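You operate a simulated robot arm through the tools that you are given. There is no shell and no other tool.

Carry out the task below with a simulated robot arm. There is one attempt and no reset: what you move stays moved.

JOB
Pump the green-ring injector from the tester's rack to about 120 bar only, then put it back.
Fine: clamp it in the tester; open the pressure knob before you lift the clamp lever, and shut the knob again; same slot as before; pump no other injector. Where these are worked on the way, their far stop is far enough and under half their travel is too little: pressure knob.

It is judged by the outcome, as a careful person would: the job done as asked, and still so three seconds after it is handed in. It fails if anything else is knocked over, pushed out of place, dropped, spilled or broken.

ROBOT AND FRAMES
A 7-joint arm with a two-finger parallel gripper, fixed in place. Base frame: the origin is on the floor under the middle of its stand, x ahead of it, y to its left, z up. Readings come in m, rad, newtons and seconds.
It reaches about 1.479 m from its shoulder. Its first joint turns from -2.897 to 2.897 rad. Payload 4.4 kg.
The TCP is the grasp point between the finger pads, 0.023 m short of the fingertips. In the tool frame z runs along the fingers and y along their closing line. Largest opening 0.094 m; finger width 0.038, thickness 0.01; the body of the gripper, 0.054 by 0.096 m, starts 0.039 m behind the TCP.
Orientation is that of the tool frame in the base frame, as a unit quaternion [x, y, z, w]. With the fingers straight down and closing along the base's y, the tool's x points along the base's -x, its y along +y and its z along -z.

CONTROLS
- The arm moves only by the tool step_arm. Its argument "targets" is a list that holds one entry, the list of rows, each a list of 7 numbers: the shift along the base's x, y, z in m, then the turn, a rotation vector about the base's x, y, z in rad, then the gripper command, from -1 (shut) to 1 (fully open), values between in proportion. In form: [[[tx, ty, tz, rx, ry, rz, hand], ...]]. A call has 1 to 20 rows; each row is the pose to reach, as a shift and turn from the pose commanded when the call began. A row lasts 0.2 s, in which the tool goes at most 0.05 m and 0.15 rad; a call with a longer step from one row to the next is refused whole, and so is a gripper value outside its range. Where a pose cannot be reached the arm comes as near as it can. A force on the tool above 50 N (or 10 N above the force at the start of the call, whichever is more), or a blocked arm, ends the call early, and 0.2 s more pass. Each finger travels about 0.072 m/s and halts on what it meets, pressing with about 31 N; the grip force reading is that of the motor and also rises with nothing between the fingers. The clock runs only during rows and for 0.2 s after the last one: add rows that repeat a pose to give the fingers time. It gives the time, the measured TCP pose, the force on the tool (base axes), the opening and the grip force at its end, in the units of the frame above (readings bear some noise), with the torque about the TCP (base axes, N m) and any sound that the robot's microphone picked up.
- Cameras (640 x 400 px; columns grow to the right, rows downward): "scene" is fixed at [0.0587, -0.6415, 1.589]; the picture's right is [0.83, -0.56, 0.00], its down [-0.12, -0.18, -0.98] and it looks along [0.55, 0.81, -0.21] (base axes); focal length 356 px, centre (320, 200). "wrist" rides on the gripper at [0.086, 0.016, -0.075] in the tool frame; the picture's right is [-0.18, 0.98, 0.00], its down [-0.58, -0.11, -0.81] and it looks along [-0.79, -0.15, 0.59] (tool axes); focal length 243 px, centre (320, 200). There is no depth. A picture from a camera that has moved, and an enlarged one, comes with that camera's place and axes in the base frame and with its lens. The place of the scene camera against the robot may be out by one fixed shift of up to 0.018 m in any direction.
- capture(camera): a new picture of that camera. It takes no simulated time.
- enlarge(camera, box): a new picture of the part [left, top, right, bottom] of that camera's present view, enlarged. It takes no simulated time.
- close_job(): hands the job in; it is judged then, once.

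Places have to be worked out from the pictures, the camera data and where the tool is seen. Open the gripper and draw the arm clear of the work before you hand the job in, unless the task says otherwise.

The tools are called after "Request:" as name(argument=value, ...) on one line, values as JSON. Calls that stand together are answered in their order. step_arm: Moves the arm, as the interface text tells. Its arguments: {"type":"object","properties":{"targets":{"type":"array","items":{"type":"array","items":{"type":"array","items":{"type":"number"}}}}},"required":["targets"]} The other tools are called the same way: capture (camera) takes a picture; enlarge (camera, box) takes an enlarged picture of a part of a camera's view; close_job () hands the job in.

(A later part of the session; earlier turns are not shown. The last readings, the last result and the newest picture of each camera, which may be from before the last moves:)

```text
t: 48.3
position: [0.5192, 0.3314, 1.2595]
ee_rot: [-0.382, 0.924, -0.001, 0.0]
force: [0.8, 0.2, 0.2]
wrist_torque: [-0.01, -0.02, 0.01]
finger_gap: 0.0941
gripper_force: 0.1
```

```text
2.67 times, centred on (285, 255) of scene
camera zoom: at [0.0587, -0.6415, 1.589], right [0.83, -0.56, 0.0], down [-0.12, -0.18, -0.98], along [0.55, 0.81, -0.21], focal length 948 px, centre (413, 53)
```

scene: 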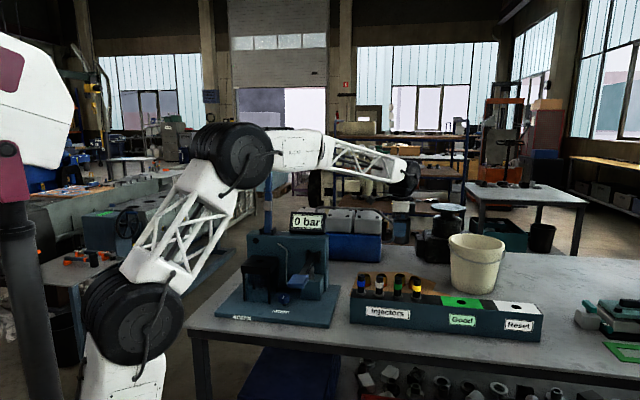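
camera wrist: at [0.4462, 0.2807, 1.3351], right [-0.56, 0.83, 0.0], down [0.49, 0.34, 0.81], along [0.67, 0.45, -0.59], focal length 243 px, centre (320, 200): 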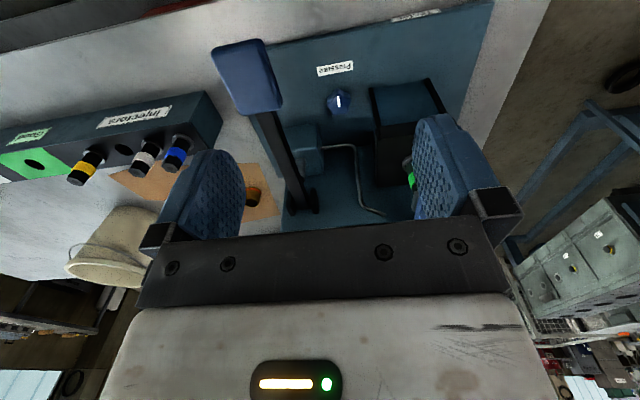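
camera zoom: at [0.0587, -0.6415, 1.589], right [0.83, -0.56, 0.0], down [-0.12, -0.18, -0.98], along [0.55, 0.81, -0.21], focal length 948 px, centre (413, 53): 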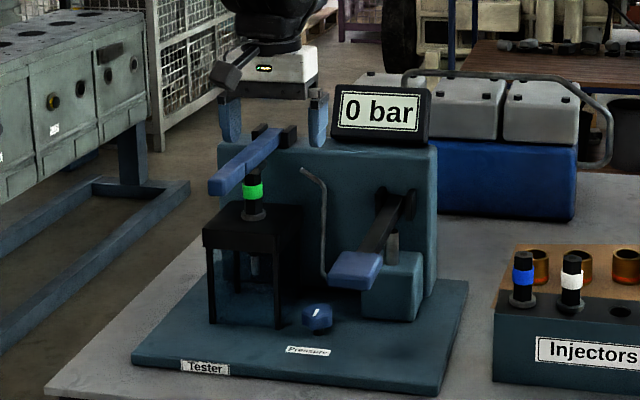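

The clamp lever stays down. The pump pad's top is at about (0.608, 0.294, 1.069). I close the fingers and go above it, with ~35 mm clearance, to pump with small strokes while watching the display.

Request:
step_arm(targets=[[[0.03, -0.012, -0.03, 0, 0, 0, 0], [0.06, -0.025, -0.07, 0, 0, 0, -1], [0.089, -0.037, -0.11, 0, 0, 0, -1], [0.089, -0.037, -0.13, 0, 0, 0, -1], [0.089, -0.037, -0.13, 0, 0, 0, -1]]])

Request:
capture(camera="wrist")

Request:
enlarge(camera="scene", box=[250, 190, 340, 300])

```text
refused: row 2 steps farther than a row can; nothing moved
```

```text
taken
camera wrist: at [0.4462, 0.2807, 1.3351], right [-0.56, 0.83, 0.0], down [0.49, 0.34, 0.81], along [0.67, 0.45, -0.59], focal length 243 px, centre (320, 200)
```

wrist: 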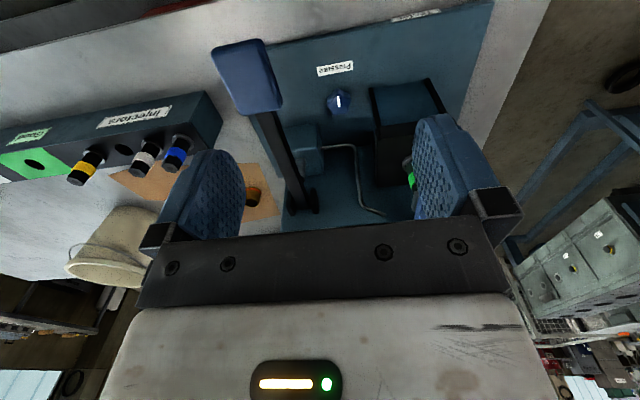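

```text
3.64 times, centred on (295, 245) of scene
camera zoom: at [0.0587, -0.6415, 1.589], right [0.83, -0.56, 0.0], down [-0.12, -0.18, -0.98], along [0.55, 0.81, -0.21], focal length 1293 px, centre (411, 36)
```

zoom: 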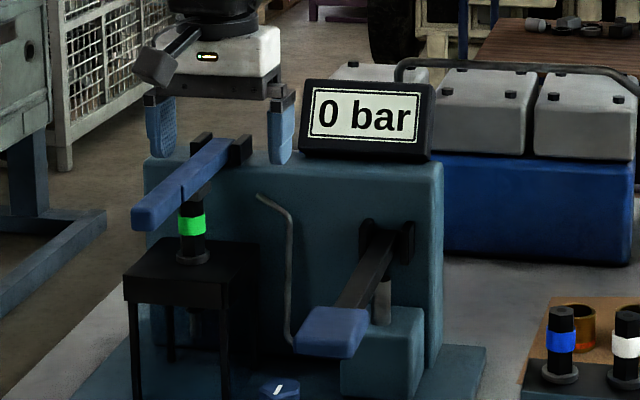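

The call was refused because one row was too long; nothing moved. I repeat with smaller rows.

Request:
step_arm(targets=[[[0.02, -0.008, -0.025, 0, 0, 0, 0], [0.042, -0.017, -0.055, 0, 0, 0, -1], [0.064, -0.026, -0.085, 0, 0, 0, -1], [0.082, -0.034, -0.115, 0, 0, 0, -1], [0.089, -0.037, -0.13, 0, 0, 0, -1], [0.089, -0.037, -0.13, 0, 0, 0, -1]]])

Request:
capture(camera="wrist")

Request:
enlarge(camera="scene", box=[250, 190, 340, 300])

```text
t: 49.7
position: [0.6071, 0.2972, 1.1279]
ee_rot: [-0.383, 0.924, -0.001, 0.0]
force: [0.2, -0.2, 0.1]
wrist_torque: [-0.02, 0.02, 0.01]
finger_gap: 0.0002
gripper_force: 30.9
```

```text
taken
camera wrist: at [0.5345, 0.247, 1.2041], right [-0.56, 0.83, 0.0], down [0.49, 0.34, 0.81], along [0.67, 0.45, -0.59], focal length 243 px, centre (320, 200)
```

wrist: 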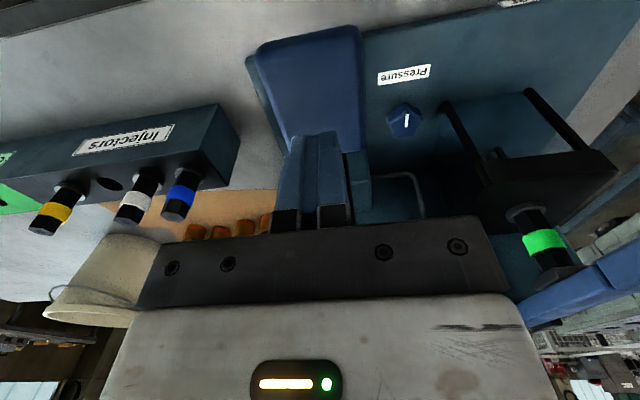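

```text
3.64 times, centred on (295, 245) of scene
camera zoom: at [0.0587, -0.6415, 1.589], right [0.83, -0.56, 0.0], down [-0.12, -0.18, -0.98], along [0.55, 0.81, -0.21], focal length 1293 px, centre (411, 36)
```

zoom: 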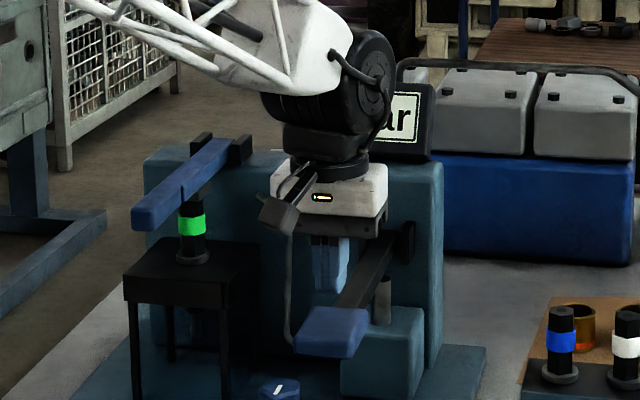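

Positioned over the pad; the arm hides the display from here, so I'll retreat after each stroke to read it. First I find contact with a shallow press.

Request:
step_arm(targets=[[[0, 0, -0.02, 0, 0, 0, -1], [0, 0, -0.032, 0, 0, 0, -1], [0, 0, -0.04, 0, 0, 0, -1], [0, 0, -0.04, 0, 0, 0, -1]]])

Request:
enlarge(camera="scene", box=[250, 190, 340, 300])

Request:
capture(camera="wrist")

```text
t: 50.7
position: [0.6083, 0.2953, 1.0892]
ee_rot: [-0.383, 0.924, -0.001, 0.002]
force: [0.7, -0.5, 2.9]
wrist_torque: [0.03, -0.07, -0.03]
finger_gap: 0.0
gripper_force: 31.3
```

```text
3.64 times, centred on (295, 245) of scene
camera zoom: at [0.0587, -0.6415, 1.589], right [0.83, -0.56, 0.0], down [-0.12, -0.18, -0.98], along [0.55, 0.81, -0.21], focal length 1293 px, centre (411, 36)
```

zoom: 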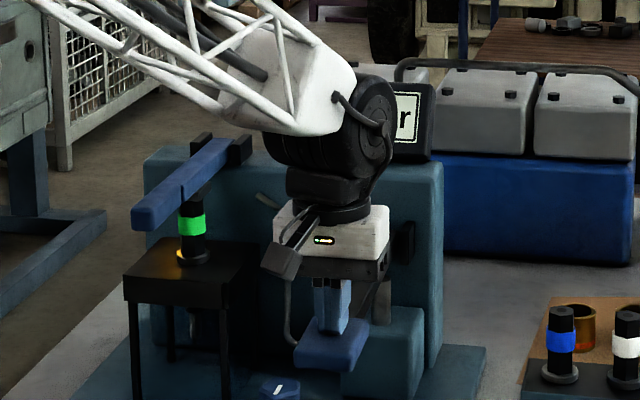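

```text
taken
camera wrist: at [0.5353, 0.2457, 1.1648], right [-0.56, 0.83, 0.0], down [0.49, 0.34, 0.81], along [0.67, 0.45, -0.59], focal length 243 px, centre (320, 200)
```

wrist: 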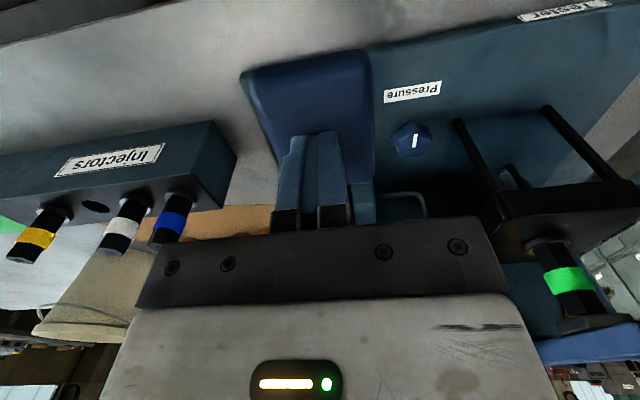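

Light contact (3 N). I notice an amber glow at the injector's flange in the scene; I zoom in to see what it is.

Request:
enlarge(camera="scene", box=[235, 215, 305, 285])

Request:
enlarge(camera="scene", box=[300, 200, 380, 250])

```text
5.71 times, centred on (270, 250) of scene
camera zoom: at [0.0587, -0.6415, 1.589], right [0.83, -0.56, 0.0], down [-0.12, -0.18, -0.98], along [0.55, 0.81, -0.21], focal length 2032 px, centre (606, -86)
```

zoom: 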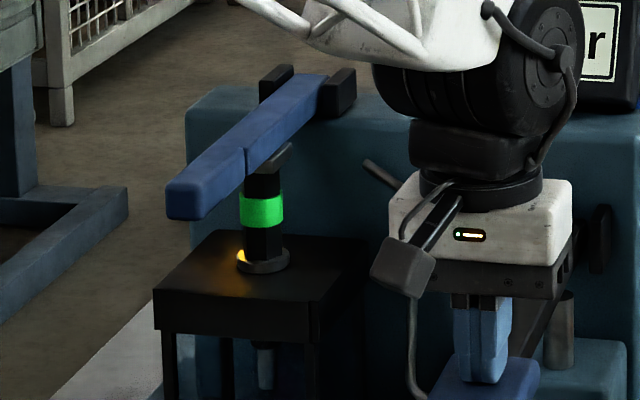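

```text
8.00 times, centred on (340, 225) of scene
camera zoom: at [0.0587, -0.6415, 1.589], right [0.83, -0.56, 0.0], down [-0.12, -0.18, -0.98], along [0.55, 0.81, -0.21], focal length 2845 px, centre (160, 0)
```

zoom: 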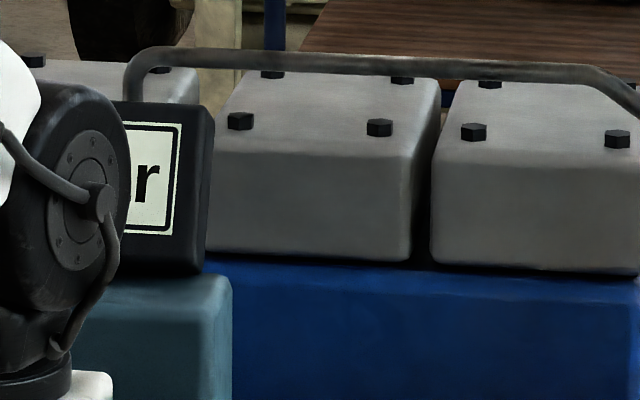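

An amber spot has appeared at the flange. Before pumping any further I lift off and look at the display and that spot.

Request:
step_arm(targets=[[[0, 0, 0.04, 0, 0, 0, -1], [-0.02, 0.008, 0.07, 0, 0, 0, -1], [-0.05, 0.022, 0.1, 0, 0, 0, -1], [-0.075, 0.03, 0.13, 0, 0, 0, -1], [-0.089, 0.037, 0.16, 0, 0, 0, -1], [-0.089, 0.037, 0.16, 0, 0, 0, -1]]])

Request:
enlarge(camera="scene", box=[240, 190, 340, 290])

Request:
enlarge(camera="scene", box=[245, 220, 285, 260])

Request:
capture(camera="wrist")

```text
t: 52.1
position: [0.5189, 0.3324, 1.2492]
ee_rot: [-0.382, 0.924, -0.001, 0.0]
force: [-0.9, 0.1, 0.0]
wrist_torque: [-0.02, -0.03, 0.01]
finger_gap: 0.0
gripper_force: 31.3
```

```text
4.00 times, centred on (290, 240) of scene
camera zoom: at [0.0587, -0.6415, 1.589], right [0.83, -0.56, 0.0], down [-0.12, -0.18, -0.98], along [0.55, 0.81, -0.21], focal length 1423 px, centre (440, 40)
```

zoom: 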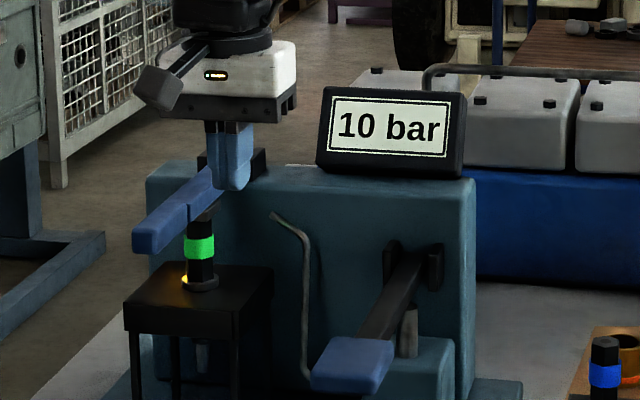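

```text
10.00 times, centred on (265, 240) of scene
camera zoom: at [0.0587, -0.6415, 1.589], right [0.83, -0.56, 0.0], down [-0.12, -0.18, -0.98], along [0.55, 0.81, -0.21], focal length 3557 px, centre (870, -200)
```

zoom: 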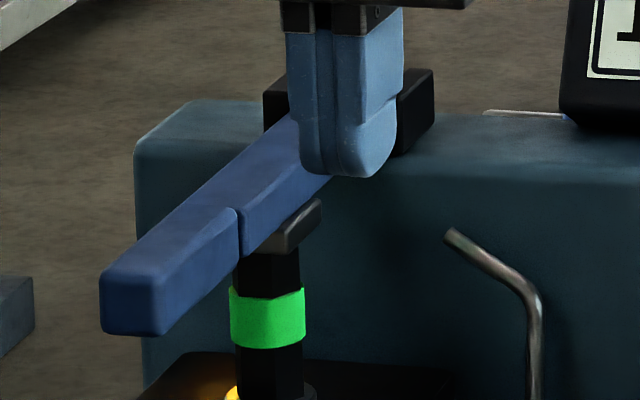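

```text
taken
camera wrist: at [0.4465, 0.2825, 1.3243], right [-0.56, 0.83, 0.0], down [0.49, 0.34, 0.81], along [0.67, 0.45, -0.59], focal length 243 px, centre (320, 200)
```

wrist: 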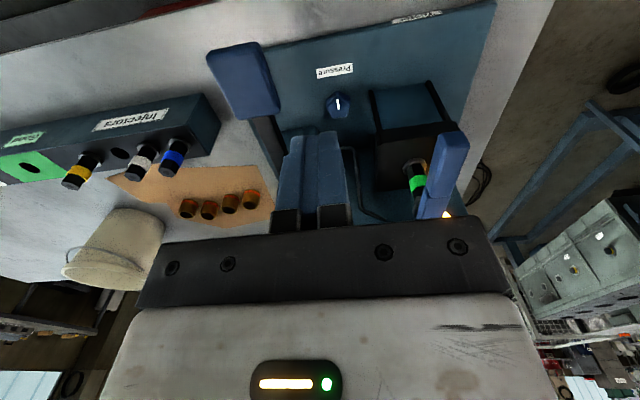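

The display reads 10 bar, so the knob is shut and pressure holds. I zoom on the amber spot from the wrist camera to understand it.

Request:
enlarge(camera="wrist", box=[360, 120, 480, 230])

Request:
enlarge(camera="scene", box=[245, 240, 285, 280])

```text
3.64 times, centred on (420, 175) of wrist
camera zoom: at [0.4465, 0.2825, 1.3243], right [-0.56, 0.83, 0.0], down [0.49, 0.34, 0.81], along [0.67, 0.45, -0.59], focal length 882 px, centre (-44, 291)
```

zoom: 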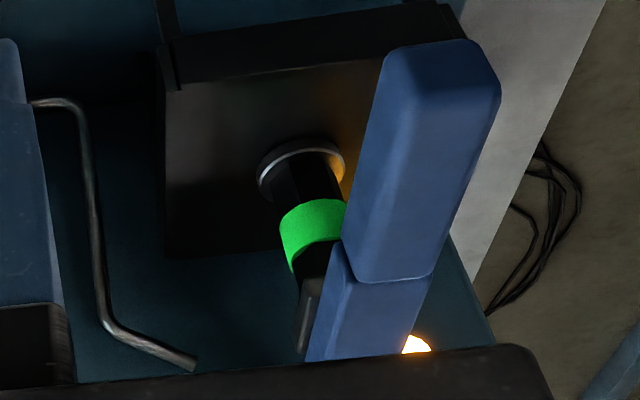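

```text
10.00 times, centred on (265, 260) of scene
camera zoom: at [0.0587, -0.6415, 1.589], right [0.83, -0.56, 0.0], down [-0.12, -0.18, -0.98], along [0.55, 0.81, -0.21], focal length 3557 px, centre (870, -400)
```

zoom: 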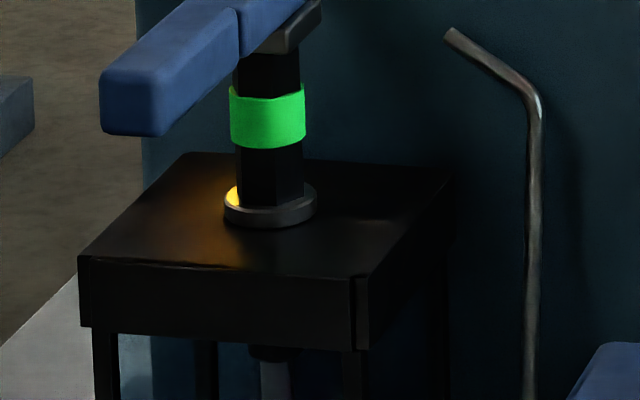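

The amber is the wall lamp reflecting (a "pressurised" indicator), not a leak. A light 3–5 mm press gave 10 bar. I make the next stroke about 10 mm deeper and retreat to read.

Request:
step_arm(targets=[[[0.022, -0.009, -0.03, 0, 0, 0, -1], [0.045, -0.018, -0.06, 0, 0, 0, -1], [0.067, -0.028, -0.09, 0, 0, 0, -1], [0.089, -0.037, -0.12, 0, 0, 0, -1], [0.089, -0.037, -0.145, 0, 0, 0, -1], [0.089, -0.037, -0.16, 0, 0, 0, -1], [0.089, -0.037, -0.165, 0, 0, 0, -1], [0.089, -0.037, -0.17, 0, 0, 0, -1], [0.089, -0.037, -0.17, 0, 0, 0, -1]]])

Request:
enlarge(camera="scene", box=[260, 250, 340, 310])

```text
t: 54.1
position: [0.6073, 0.2955, 1.0788]
ee_rot: [-0.382, 0.924, -0.001, 0.0]
force: [-1.6, 0.8, 3.1]
wrist_torque: [0.07, -0.03, 0.04]
finger_gap: 0.0
gripper_force: 30.9
```

```text
6.67 times, centred on (300, 280) of scene
camera zoom: at [0.0587, -0.6415, 1.589], right [0.83, -0.56, 0.0], down [-0.12, -0.18, -0.98], along [0.55, 0.81, -0.21], focal length 2371 px, centre (453, -333)
```

zoom: 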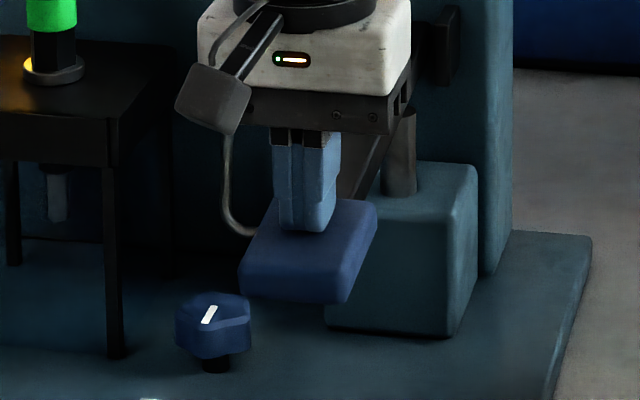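

Only ~3 N resistance. I lift and retreat to read the gauge.

Request:
step_arm(targets=[[[0, 0, 0.03, 0, 0, 0, -1], [0, 0, 0.06, 0, 0, 0, -1], [-0.022, 0.009, 0.09, 0, 0, 0, -1], [-0.045, 0.018, 0.12, 0, 0, 0, -1], [-0.067, 0.028, 0.15, 0, 0, 0, -1], [-0.089, 0.037, 0.17, 0, 0, 0, -1], [-0.089, 0.037, 0.17, 0, 0, 0, -1]]])

Request:
enlarge(camera="scene", box=[240, 190, 340, 310])

Request:
enlarge(camera="scene", box=[260, 250, 340, 310])

```text
t: 55.7
position: [0.5182, 0.3333, 1.2521]
ee_rot: [-0.382, 0.924, 0.0, 0.0]
force: [0.3, 0.7, 0.1]
wrist_torque: [-0.01, 0.0, 0.03]
finger_gap: 0.0
gripper_force: 30.6
```

```text
3.33 times, centred on (290, 250) of scene
camera zoom: at [0.0587, -0.6415, 1.589], right [0.83, -0.56, 0.0], down [-0.12, -0.18, -0.98], along [0.55, 0.81, -0.21], focal length 1186 px, centre (420, 33)
```

zoom: 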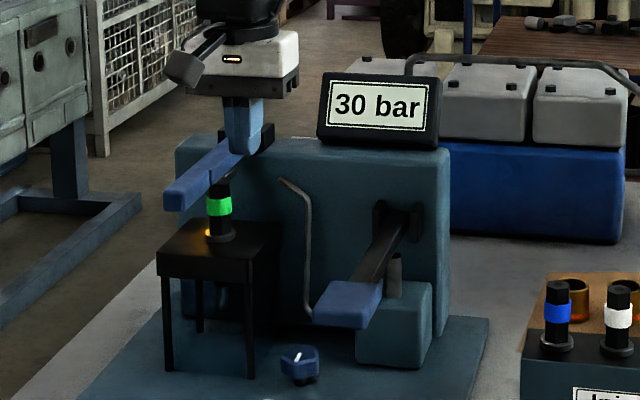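

```text
6.67 times, centred on (300, 280) of scene
camera zoom: at [0.0587, -0.6415, 1.589], right [0.83, -0.56, 0.0], down [-0.12, -0.18, -0.98], along [0.55, 0.81, -0.21], focal length 2371 px, centre (453, -333)
```

zoom: 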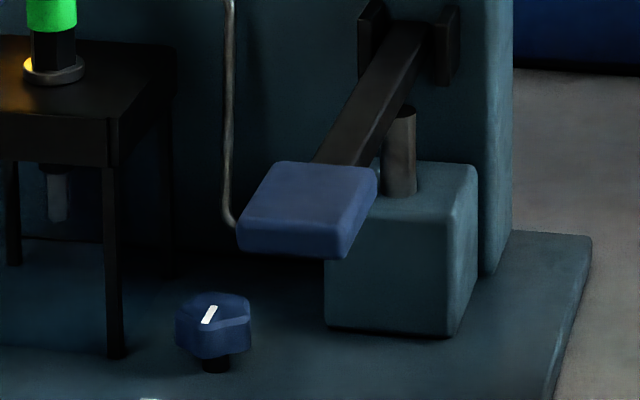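

30 bar now: roughly 1 bar per mm of stroke, and the pad springs back. I make a stroke ~30 mm deep (expect ~60 bar) and read again.

Request:
step_arm(targets=[[[0.022, -0.009, -0.03, 0, 0, 0, -1], [0.045, -0.018, -0.06, 0, 0, 0, -1], [0.067, -0.028, -0.09, 0, 0, 0, -1], [0.089, -0.037, -0.12, 0, 0, 0, -1], [0.089, -0.037, -0.145, 0, 0, 0, -1], [0.089, -0.037, -0.16, 0, 0, 0, -1], [0.089, -0.037, -0.17, 0, 0, 0, -1], [0.089, -0.037, -0.18, 0, 0, 0, -1], [0.089, -0.037, -0.19, 0, 0, 0, -1], [0.089, -0.037, -0.19, 0, 0, 0, -1], [0.089, -0.037, -0.15, 0, 0, 0, -1], [0.089, -0.037, -0.11, 0, 0, 0, -1], [0.067, -0.028, -0.08, 0, 0, 0, -1], [0.045, -0.018, -0.05, 0, 0, 0, -1], [0.022, -0.009, -0.02, 0, 0, 0, -1], [0, 0, 0, 0, 0, 0, -1], [0, 0, 0, 0, 0, 0, -1]]])

Request:
enlarge(camera="scene", box=[240, 190, 340, 310])

```text
t: 59.3
position: [0.5157, 0.3354, 1.2493]
ee_rot: [-0.383, 0.924, -0.002, -0.001]
force: [-0.2, -0.4, -0.3]
wrist_torque: [0.0, -0.03, 0.0]
finger_gap: 0.0
gripper_force: 31.0
```

```text
3.33 times, centred on (290, 250) of scene
camera zoom: at [0.0587, -0.6415, 1.589], right [0.83, -0.56, 0.0], down [-0.12, -0.18, -0.98], along [0.55, 0.81, -0.21], focal length 1186 px, centre (420, 33)
```

zoom: 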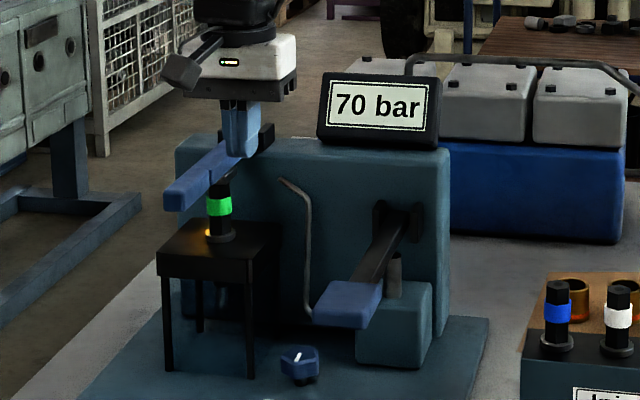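

70 bar: consistent with 1 bar per mm (this stroke +40). I repeat the same stroke, expecting about 110.

Request:
step_arm(targets=[[[0.022, -0.009, -0.03, 0, 0, 0, -1], [0.045, -0.018, -0.06, 0, 0, 0, -1], [0.067, -0.028, -0.09, 0, 0, 0, -1], [0.089, -0.037, -0.12, 0, 0, 0, -1], [0.089, -0.037, -0.145, 0, 0, 0, -1], [0.089, -0.037, -0.16, 0, 0, 0, -1], [0.089, -0.037, -0.17, 0, 0, 0, -1], [0.089, -0.037, -0.18, 0, 0, 0, -1], [0.089, -0.037, -0.188, 0, 0, 0, -1], [0.089, -0.037, -0.188, 0, 0, 0, -1], [0.089, -0.037, -0.15, 0, 0, 0, -1], [0.089, -0.037, -0.11, 0, 0, 0, -1], [0.067, -0.028, -0.08, 0, 0, 0, -1], [0.045, -0.018, -0.05, 0, 0, 0, -1], [0.022, -0.009, -0.02, 0, 0, 0, -1], [0, 0, 0, 0, 0, 0, -1], [0, 0, 0, 0, 0, 0, -1]]])

Request:
enlarge(camera="scene", box=[240, 190, 340, 310])

```text
t: 62.9
position: [0.5164, 0.3343, 1.2527]
ee_rot: [-0.382, 0.924, 0.0, -0.001]
force: [-0.1, 0.6, -0.7]
wrist_torque: [-0.01, 0.0, 0.01]
finger_gap: 0.0
gripper_force: 30.9
```

```text
3.33 times, centred on (290, 250) of scene
camera zoom: at [0.0587, -0.6415, 1.589], right [0.83, -0.56, 0.0], down [-0.12, -0.18, -0.98], along [0.55, 0.81, -0.21], focal length 1186 px, centre (420, 33)
```

zoom: 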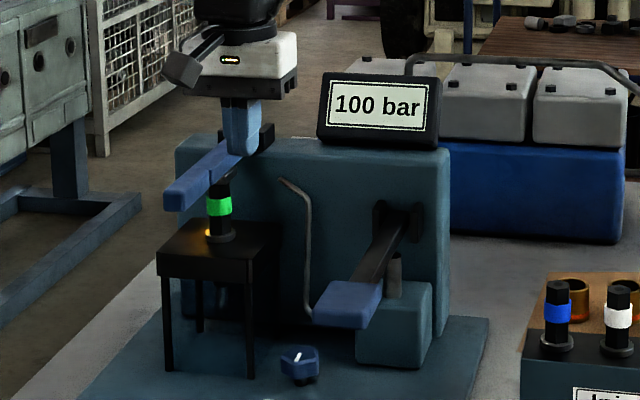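

100 bar displayed (readings step by 10; I estimate the true value ~102–104). A final short stroke of about 17 mm should bring it to about 120.

Request:
step_arm(targets=[[[0.022, -0.009, -0.03, 0, 0, 0, -1], [0.045, -0.018, -0.06, 0, 0, 0, -1], [0.067, -0.028, -0.09, 0, 0, 0, -1], [0.089, -0.037, -0.12, 0, 0, 0, -1], [0.089, -0.037, -0.145, 0, 0, 0, -1], [0.089, -0.037, -0.155, 0, 0, 0, -1], [0.089, -0.037, -0.162, 0, 0, 0, -1], [0.089, -0.037, -0.167, 0, 0, 0, -1], [0.089, -0.037, -0.167, 0, 0, 0, -1], [0.089, -0.037, -0.13, 0, 0, 0, -1], [0.089, -0.037, -0.1, 0, 0, 0, -1], [0.067, -0.028, -0.07, 0, 0, 0, -1], [0.045, -0.018, -0.04, 0, 0, 0, -1], [0.022, -0.009, -0.01, 0, 0, 0, -1], [0, 0, 0, 0, 0, 0, -1], [0, 0, 0, 0, 0, 0, -1]]])

Request:
enlarge(camera="scene", box=[240, 190, 340, 310])

```text
t: 66.3
position: [0.5184, 0.3354, 1.2489]
ee_rot: [-0.383, 0.924, -0.001, -0.001]
force: [-0.2, 0.7, 0.7]
wrist_torque: [-0.01, 0.0, 0.01]
finger_gap: 0.0
gripper_force: 30.8
```

```text
3.33 times, centred on (290, 250) of scene
camera zoom: at [0.0587, -0.6415, 1.589], right [0.83, -0.56, 0.0], down [-0.12, -0.18, -0.98], along [0.55, 0.81, -0.21], focal length 1186 px, centre (420, 33)
```

zoom: 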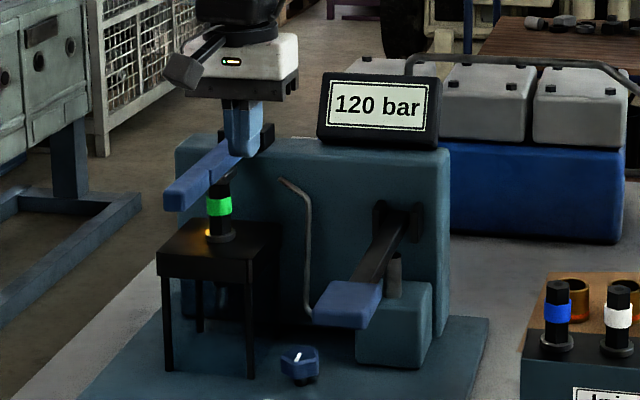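

120 bar reached. Next is the knob; clearances around it (stand slab on one side, pump block/arm on the other) are tight, so I move closer above it for a precise look.

Request:
step_arm(targets=[[[0.017, 0.017, 0, 0, 0, 0, -1], [0.034, 0.034, -0.01, 0, 0, 0, 0], [0.05, 0.05, -0.03, 0, 0, 0, 0.6], [0.067, 0.067, -0.05, 0, 0, 0, 0.6], [0.067, 0.067, -0.05, 0, 0, 0, 0.6], [0.067, 0.067, -0.05, 0, 0, 0, 0.6]]])

Request:
capture(camera="wrist")

Request:
enlarge(camera="wrist", box=[220, 0, 430, 150])

Request:
enlarge(camera="scene", box=[240, 200, 340, 310])

```text
t: 67.7
position: [0.5857, 0.4019, 1.199]
ee_rot: [-0.383, 0.924, -0.002, -0.001]
force: [0.3, 0.1, -0.7]
wrist_torque: [0.0, 0.01, 0.0]
finger_gap: 0.0754
gripper_force: 0.1
```

```text
taken
camera wrist: at [0.5126, 0.3515, 1.2746], right [-0.56, 0.83, 0.0], down [0.49, 0.34, 0.81], along [0.67, 0.45, -0.59], focal length 243 px, centre (320, 200)
```

wrist: 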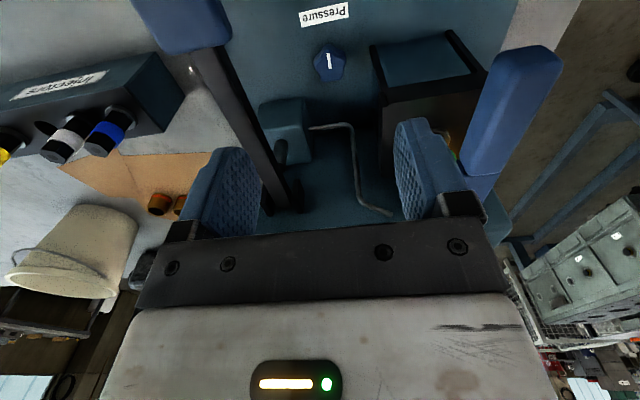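

```text
2.67 times, centred on (325, 75) of wrist
camera zoom: at [0.5126, 0.3515, 1.2746], right [-0.56, 0.83, 0.0], down [0.49, 0.34, 0.81], along [0.67, 0.45, -0.59], focal length 647 px, centre (307, 533)
```

zoom: 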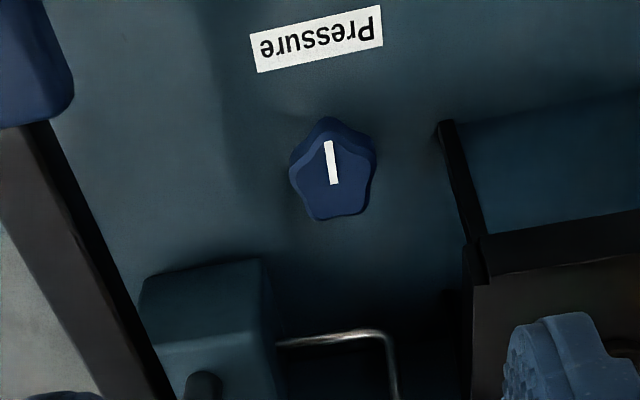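

```text
3.64 times, centred on (290, 255) of scene
camera zoom: at [0.0587, -0.6415, 1.589], right [0.83, -0.56, 0.0], down [-0.12, -0.18, -0.98], along [0.55, 0.81, -0.21], focal length 1293 px, centre (429, 0)
```

zoom: 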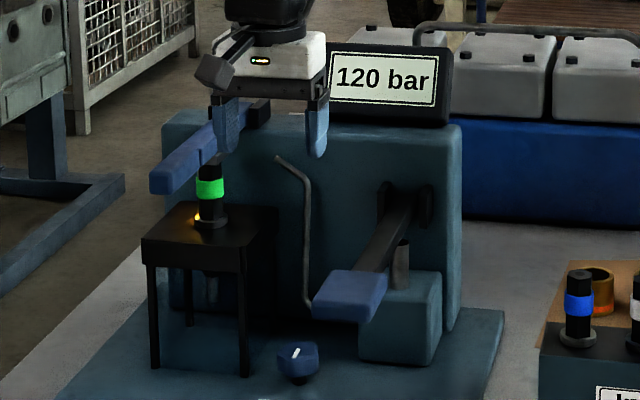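

Clear view: knob top centre ≈ (0.636, 0.4515, 0.933), ~44 mm across; slab edge is 53 mm from the knob axis, pump arm 76 mm. I'll lean the hand ~4.5° away from the slab, limit the opening to 58 mm, and approach from above, stopping at z ≈ 1.02 to check alignment.

Request:
step_arm(targets=[[[0.017, 0.017, -0.03, 0.014, 0.014, 0, 0.234], [0.034, 0.033, -0.065, 0.028, 0.028, 0, 0.234], [0.051, 0.05, -0.1, 0.042, 0.042, 0, 0.234], [0.051, 0.05, -0.14, 0.057, 0.057, 0, 0.234], [0.051, 0.05, -0.178, 0.057, 0.057, 0, 0.234], [0.051, 0.05, -0.178, 0.057, 0.057, 0, 0.234], [0.051, 0.05, -0.178, 0.057, 0.057, 0, 0.234]]])

Request:
capture(camera="wrist")

Request:
enlarge(camera="wrist", box=[220, 30, 420, 180])

Request:
enlarge(camera="scene", box=[250, 220, 330, 310])

```text
t: 69.3
position: [0.6359, 0.4468, 1.02]
ee_rot: [-0.383, 0.923, 0.036, -0.016]
force: [0.5, 0.6, -0.3]
wrist_torque: [-0.01, 0.04, -0.01]
finger_gap: 0.0577
gripper_force: 0.0
```

```text
taken
camera wrist: at [0.5664, 0.3926, 1.0975], right [-0.56, 0.82, 0.08], down [0.53, 0.29, 0.79], along [0.63, 0.49, -0.6], focal length 243 px, centre (320, 200)
```

wrist: 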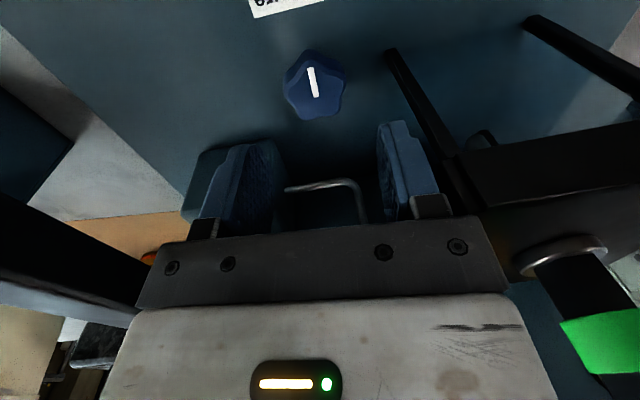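

```text
2.67 times, centred on (320, 105) of wrist
camera zoom: at [0.5664, 0.3926, 1.0975], right [-0.56, 0.82, 0.08], down [0.53, 0.29, 0.79], along [0.63, 0.49, -0.6], focal length 647 px, centre (320, 453)
```

zoom: 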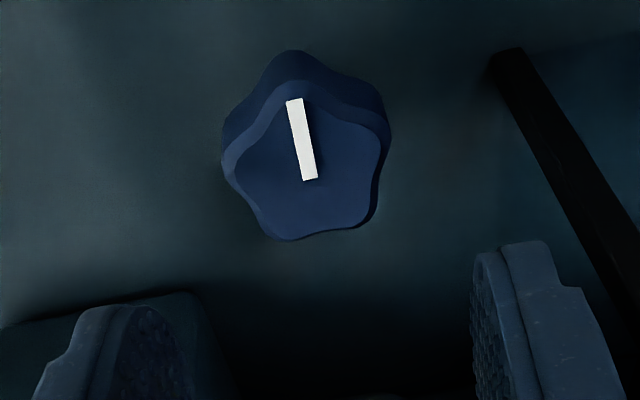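

```text
4.44 times, centred on (290, 265) of scene
camera zoom: at [0.0587, -0.6415, 1.589], right [0.83, -0.56, 0.0], down [-0.12, -0.18, -0.98], along [0.55, 0.81, -0.21], focal length 1581 px, centre (453, -89)
```

zoom: 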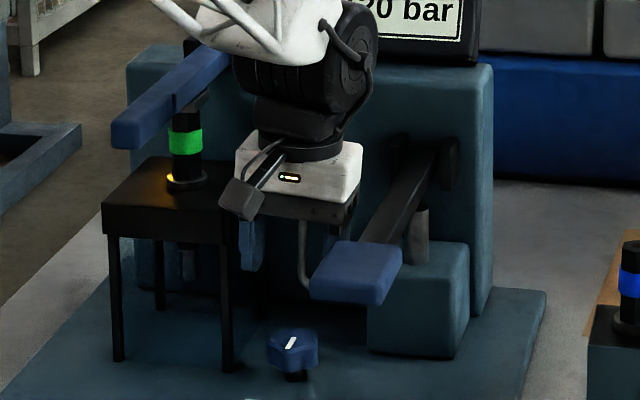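

Aligned except ~6 mm in y. I correct and descend until the fingertips are just above the knob top, then check again.

Request:
step_arm(targets=[[[0.0022, 0.0061, 0, 0, 0, 0, 0.234], [0.0022, 0.0061, -0.025, 0, 0, 0, 0.234], [0.0022, 0.0061, -0.045, 0, 0, 0, 0.234], [0.0022, 0.0061, -0.055, 0, 0, 0, 0.234], [0.0022, 0.0061, -0.055, 0, 0, 0, 0.234]]])

Request:
capture(camera="wrist")

Request:
enlarge(camera="wrist", box=[220, 60, 420, 210])

Request:
enlarge(camera="scene", box=[250, 220, 330, 310])

```text
t: 70.5
position: [0.6394, 0.4579, 0.9662]
ee_rot: [-0.383, 0.923, 0.037, -0.017]
force: [-0.2, 0.0, -0.8]
wrist_torque: [-0.01, 0.05, 0.0]
finger_gap: 0.0582
gripper_force: 0.1
```

```text
taken
camera wrist: at [0.5705, 0.4039, 1.0433], right [-0.56, 0.82, 0.08], down [0.53, 0.29, 0.79], along [0.63, 0.49, -0.6], focal length 243 px, centre (320, 200)
```

wrist: 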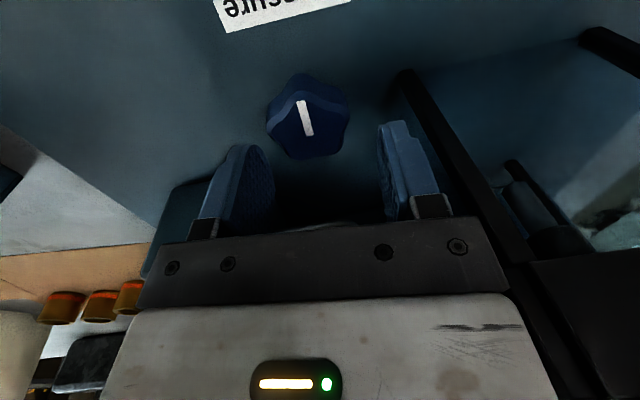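

```text
2.67 times, centred on (320, 135) of wrist
camera zoom: at [0.5705, 0.4039, 1.0433], right [-0.56, 0.82, 0.08], down [0.53, 0.29, 0.79], along [0.63, 0.49, -0.6], focal length 647 px, centre (320, 373)
```

zoom: 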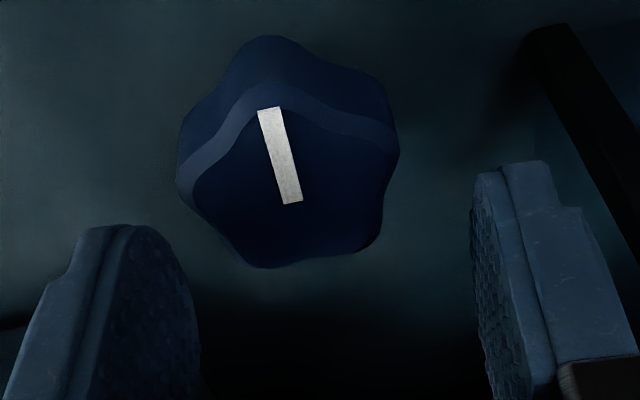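

```text
4.44 times, centred on (290, 265) of scene
camera zoom: at [0.0587, -0.6415, 1.589], right [0.83, -0.56, 0.0], down [-0.12, -0.18, -0.98], along [0.55, 0.81, -0.21], focal length 1581 px, centre (453, -89)
```

zoom: 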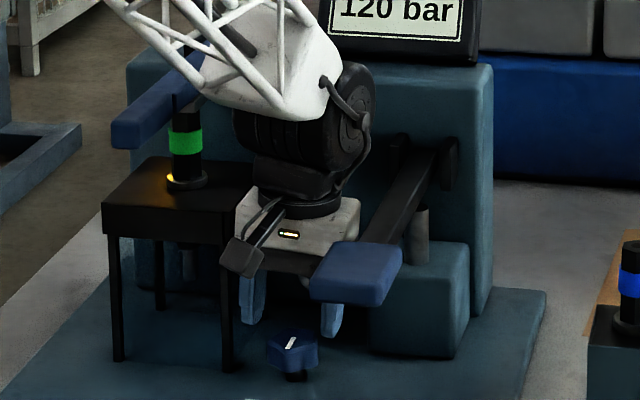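

Knob centre is within ~4 mm of the TCP; I correct and descend the last 30 mm so the pads straddle the knob.

Request:
step_arm(targets=[[[-0.0021, -0.0035, 0, 0, 0, 0, 0.234], [-0.0021, -0.0035, -0.01, 0, 0, 0, 0.234], [-0.0021, -0.0035, -0.02, 0, 0, 0, 0.234], [-0.0021, -0.0035, -0.03, 0, 0, 0, 0.234], [-0.0021, -0.0035, -0.03, 0, 0, 0, 0.234]]])

Request:
capture(camera="wrist")

Request:
enlarge(camera="wrist", box=[220, 60, 420, 210])

Request:
enlarge(camera="scene", box=[250, 220, 330, 310])

```text
t: 71.7
position: [0.6366, 0.4527, 0.9372]
ee_rot: [-0.382, 0.923, 0.036, -0.015]
force: [-0.8, 0.8, 0.0]
wrist_torque: [0.01, 0.02, -0.02]
finger_gap: 0.0579
gripper_force: 0.1
```

```text
taken
camera wrist: at [0.569, 0.3993, 1.0133], right [-0.56, 0.82, 0.08], down [0.53, 0.29, 0.79], along [0.63, 0.49, -0.6], focal length 243 px, centre (320, 200)
```

wrist: 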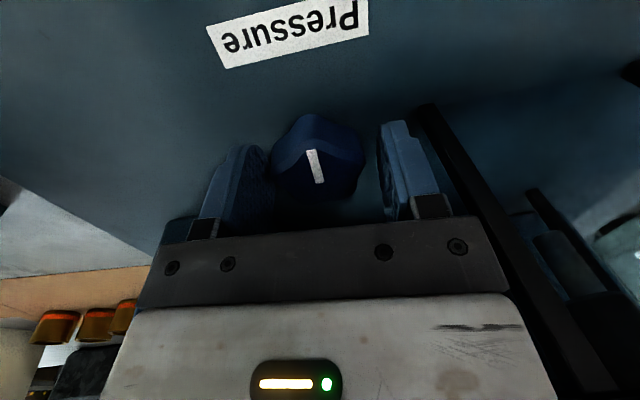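

```text
2.67 times, centred on (320, 135) of wrist
camera zoom: at [0.569, 0.3993, 1.0133], right [-0.56, 0.82, 0.08], down [0.53, 0.29, 0.79], along [0.63, 0.49, -0.6], focal length 647 px, centre (320, 373)
```

zoom: 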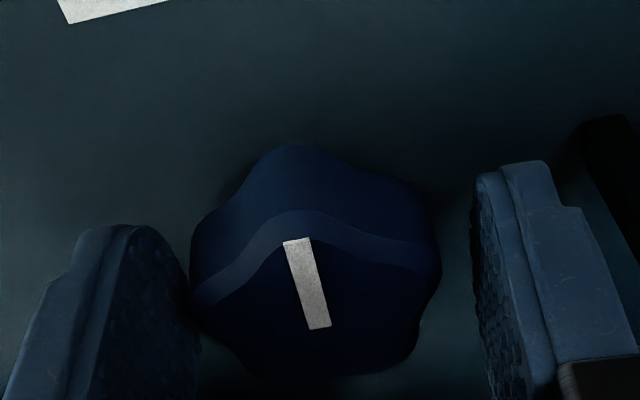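

```text
4.44 times, centred on (290, 265) of scene
camera zoom: at [0.0587, -0.6415, 1.589], right [0.83, -0.56, 0.0], down [-0.12, -0.18, -0.98], along [0.55, 0.81, -0.21], focal length 1581 px, centre (453, -89)
```

zoom: 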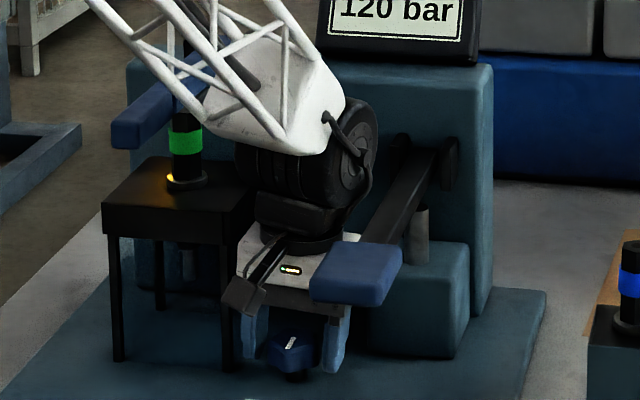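

The pads straddle the knob and the display remains visible in the scene picture. I close on the knob.

Request:
step_arm(targets=[[[0.0007, -0.0007, 0, 0, 0, 0, 0], [0.0007, -0.0007, 0, 0, 0, 0, -0.3], [0.0007, -0.0007, 0, 0, 0, 0, -0.3], [0.0007, -0.0007, 0, 0, 0, 0, -0.3]]])

Request:
enlarge(camera="wrist", box=[220, 60, 420, 210])

Request:
enlarge(camera="scene", box=[250, 200, 350, 310])

```text
t: 72.7
position: [0.6388, 0.4541, 0.9366]
ee_rot: [-0.382, 0.923, 0.036, -0.016]
force: [7.5, -4.7, -4.9]
wrist_torque: [-0.73, -0.93, 0.01]
finger_gap: 0.0434
gripper_force: 45.3
```

```text
2.67 times, centred on (320, 135) of wrist
camera zoom: at [0.5696, 0.3988, 1.014], right [-0.56, 0.82, 0.08], down [0.53, 0.29, 0.79], along [0.63, 0.49, -0.6], focal length 647 px, centre (320, 373)
```

zoom: 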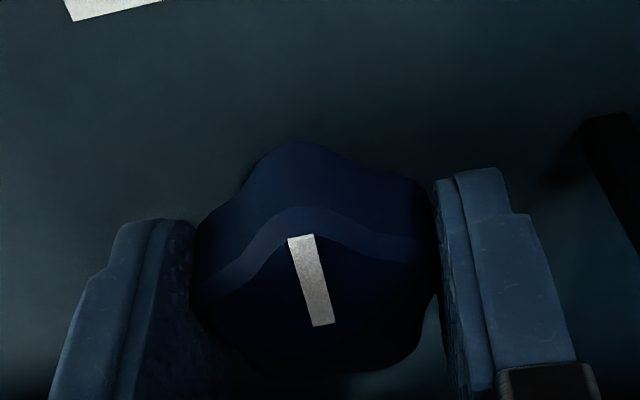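

```text
3.64 times, centred on (300, 255) of scene
camera zoom: at [0.0587, -0.6415, 1.589], right [0.83, -0.56, 0.0], down [-0.12, -0.18, -0.98], along [0.55, 0.81, -0.21], focal length 1293 px, centre (393, 0)
```

zoom: 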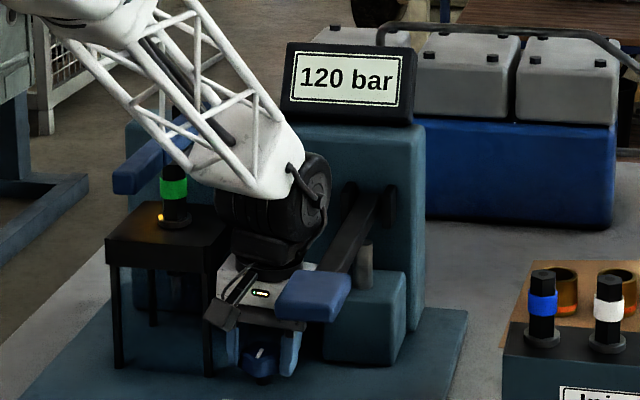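

Gripped firmly (43 mm). I try turning counter-clockwise by about 14° and watch torque, mark and display.

Request:
step_arm(targets=[[[0.0007, -0.0007, 0, 0, 0, 0.06, -0.3], [0.0007, -0.0007, 0, 0, 0, 0.12, -0.3], [0.0007, -0.0007, 0, 0, 0, 0.18, -0.3], [0.0007, -0.0007, 0, 0, 0, 0.24, -0.3], [0.0007, -0.0007, 0, 0, 0, 0.24, -0.3]]])

Request:
enlarge(camera="scene", box=[250, 200, 350, 310])

Request:
enlarge(camera="wrist", box=[220, 60, 420, 210])

```text
t: 73.9
position: [0.6381, 0.4529, 0.9376]
ee_rot: [-0.491, 0.87, 0.034, -0.021]
force: [8.0, 33.1, -15.8]
wrist_torque: [-0.12, -1.08, -0.07]
finger_gap: 0.0434
gripper_force: 45.2
```

```text
3.64 times, centred on (300, 255) of scene
camera zoom: at [0.0587, -0.6415, 1.589], right [0.83, -0.56, 0.0], down [-0.12, -0.18, -0.98], along [0.55, 0.81, -0.21], focal length 1293 px, centre (393, 0)
```

zoom: 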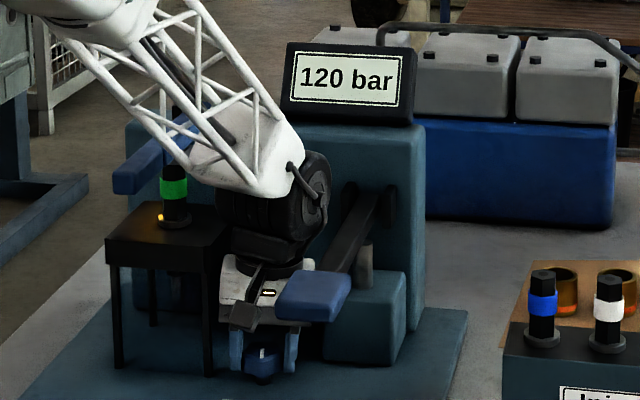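

```text
2.67 times, centred on (320, 135) of wrist
camera zoom: at [0.5842, 0.3843, 1.014], right [-0.74, 0.67, 0.08], down [0.45, 0.41, 0.79], along [0.5, 0.62, -0.6], focal length 647 px, centre (320, 373)
```

zoom: 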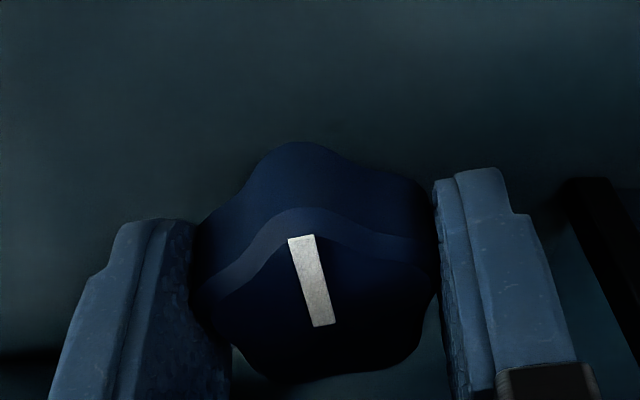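

The knob turns with the hand with no stop, display still 120. There's ~34 N side load, so I shift ~2 mm in y to relieve it and keep turning counter-clockwise to ~34°.

Request:
step_arm(targets=[[[0.0004, 0.0018, 0, 0, 0, 0.0, -0.3], [0.0004, 0.0018, 0, 0, 0, 0.09, -0.3], [0.0004, 0.0018, 0, 0, 0, 0.18, -0.3], [0.0004, 0.0018, 0, 0, 0, 0.27, -0.3], [0.0004, 0.0018, 0, 0, 0, 0.36, -0.3], [0.0004, 0.0018, 0, 0, 0, 0.36, -0.3]]])

Request:
enlarge(camera="scene", box=[250, 200, 350, 310])

Request:
enlarge(camera="wrist", box=[220, 60, 420, 210])

```text
t: 75.3
position: [0.6384, 0.456, 0.9366]
ee_rot: [-0.638, 0.769, 0.03, -0.026]
force: [-19.6, 18.8, 2.2]
wrist_torque: [0.47, -0.68, -0.1]
finger_gap: 0.0435
gripper_force: 45.1
```

```text
3.64 times, centred on (300, 255) of scene
camera zoom: at [0.0587, -0.6415, 1.589], right [0.83, -0.56, 0.0], down [-0.12, -0.18, -0.98], along [0.55, 0.81, -0.21], focal length 1293 px, centre (393, 0)
```

zoom: 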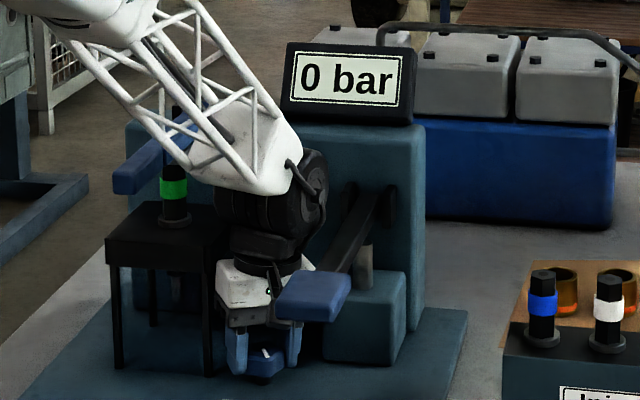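

```text
2.67 times, centred on (320, 135) of wrist
camera zoom: at [0.6118, 0.3721, 1.0135], right [-0.93, 0.36, 0.08], down [0.28, 0.54, 0.79], along [0.24, 0.76, -0.6], focal length 647 px, centre (320, 373)
```

zoom: 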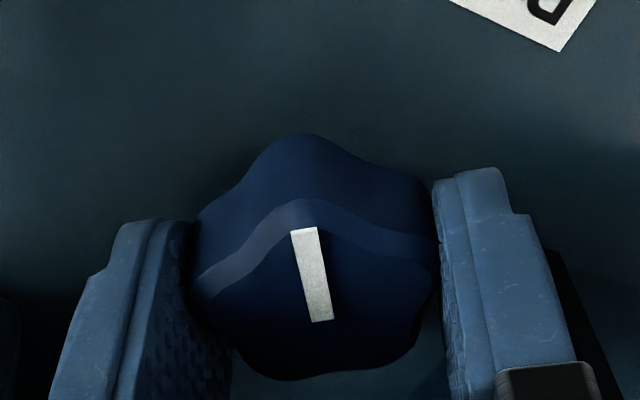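

Pressure is released: display 0 bar and the lamp is off, at about 34° of turn with no stop felt yet. To open it fully without the camera boom reaching the pump arm, I'll regrip: release, rise, rotate back by 72° (one lobe pitch).

Request:
step_arm(targets=[[[0, 0, 0, 0, 0, 0, 0], [0, 0, 0, 0, 0, 0, 0.234], [0, 0, 0, 0, 0, 0, 0.234], [-0.0005, 0.0012, 0.02, 0, 0, 0, 0.234], [-0.0005, 0.0012, 0.04, 0, 0, 0, 0.234], [-0.0005, 0.0012, 0.04, 0, 0, -0.14, 0.234], [-0.0005, 0.0012, 0.04, 0, 0, -0.28, 0.234], [-0.0005, 0.0012, 0.04, 0, 0, -0.42, 0.234], [-0.0005, 0.0012, 0.04, 0, 0, -0.56, 0.234], [-0.0005, 0.0012, 0.04, 0, 0, -0.7, 0.234], [-0.0005, 0.0012, 0.04, 0, 0, -0.84, 0.234], [-0.0005, 0.0012, 0.04, 0, 0, -0.98, 0.234], [-0.0005, 0.0012, 0.04, 0, 0, -1.12, 0.234], [-0.0005, 0.0012, 0.04, 0, 0, -1.2566, 0.234], [-0.0005, 0.0012, 0.04, 0, 0, -1.2566, 0.234]]])

Request:
capture(camera="wrist")

Request:
enlarge(camera="wrist", box=[220, 60, 420, 210])

Request:
enlarge(camera="scene", box=[250, 200, 350, 310])

```text
t: 78.5
position: [0.6378, 0.4559, 0.9772]
ee_rot: [-0.063, 0.997, 0.039, -0.003]
force: [-0.3, 0.0, -0.5]
wrist_torque: [0.0, 0.04, 0.01]
finger_gap: 0.0578
gripper_force: 0.0
```

```text
taken
camera wrist: at [0.5498, 0.4546, 1.0542], right [0.06, 1.0, 0.08], down [0.6, -0.1, 0.79], along [0.8, 0.0, -0.6], focal length 243 px, centre (320, 200)
```

wrist: 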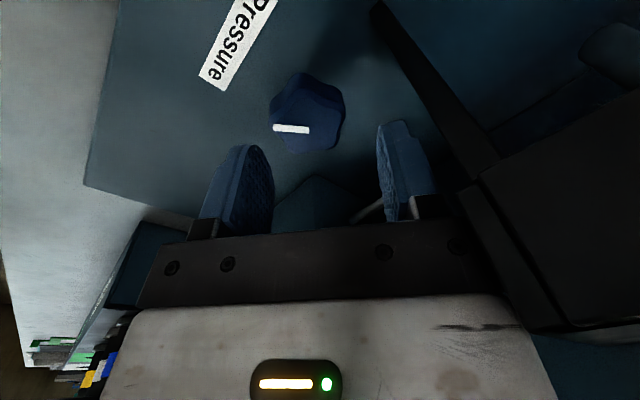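

```text
2.67 times, centred on (320, 135) of wrist
camera zoom: at [0.5498, 0.4546, 1.0542], right [0.06, 1.0, 0.08], down [0.6, -0.1, 0.79], along [0.8, 0.0, -0.6], focal length 647 px, centre (320, 373)
```

zoom: 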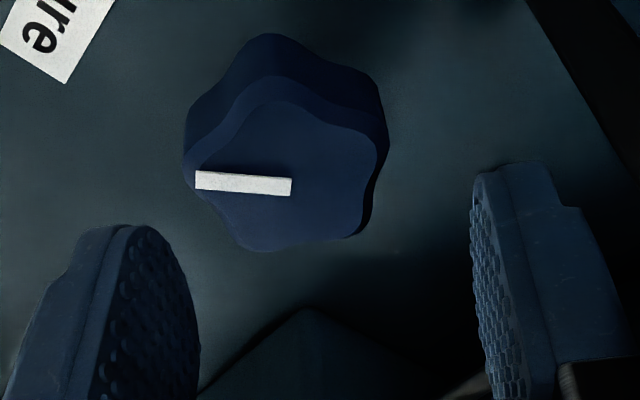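

```text
3.64 times, centred on (300, 255) of scene
camera zoom: at [0.0587, -0.6415, 1.589], right [0.83, -0.56, 0.0], down [-0.12, -0.18, -0.98], along [0.55, 0.81, -0.21], focal length 1293 px, centre (393, 0)
```

zoom: 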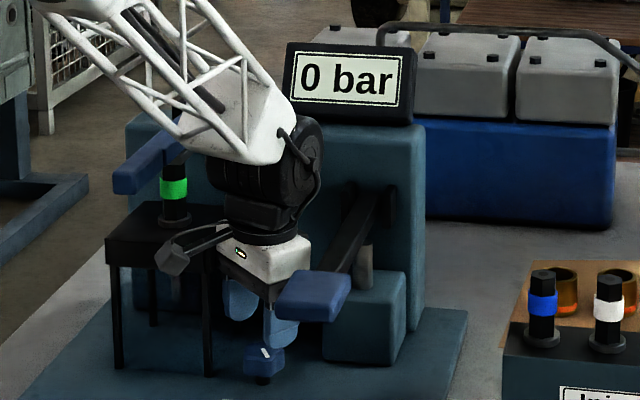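

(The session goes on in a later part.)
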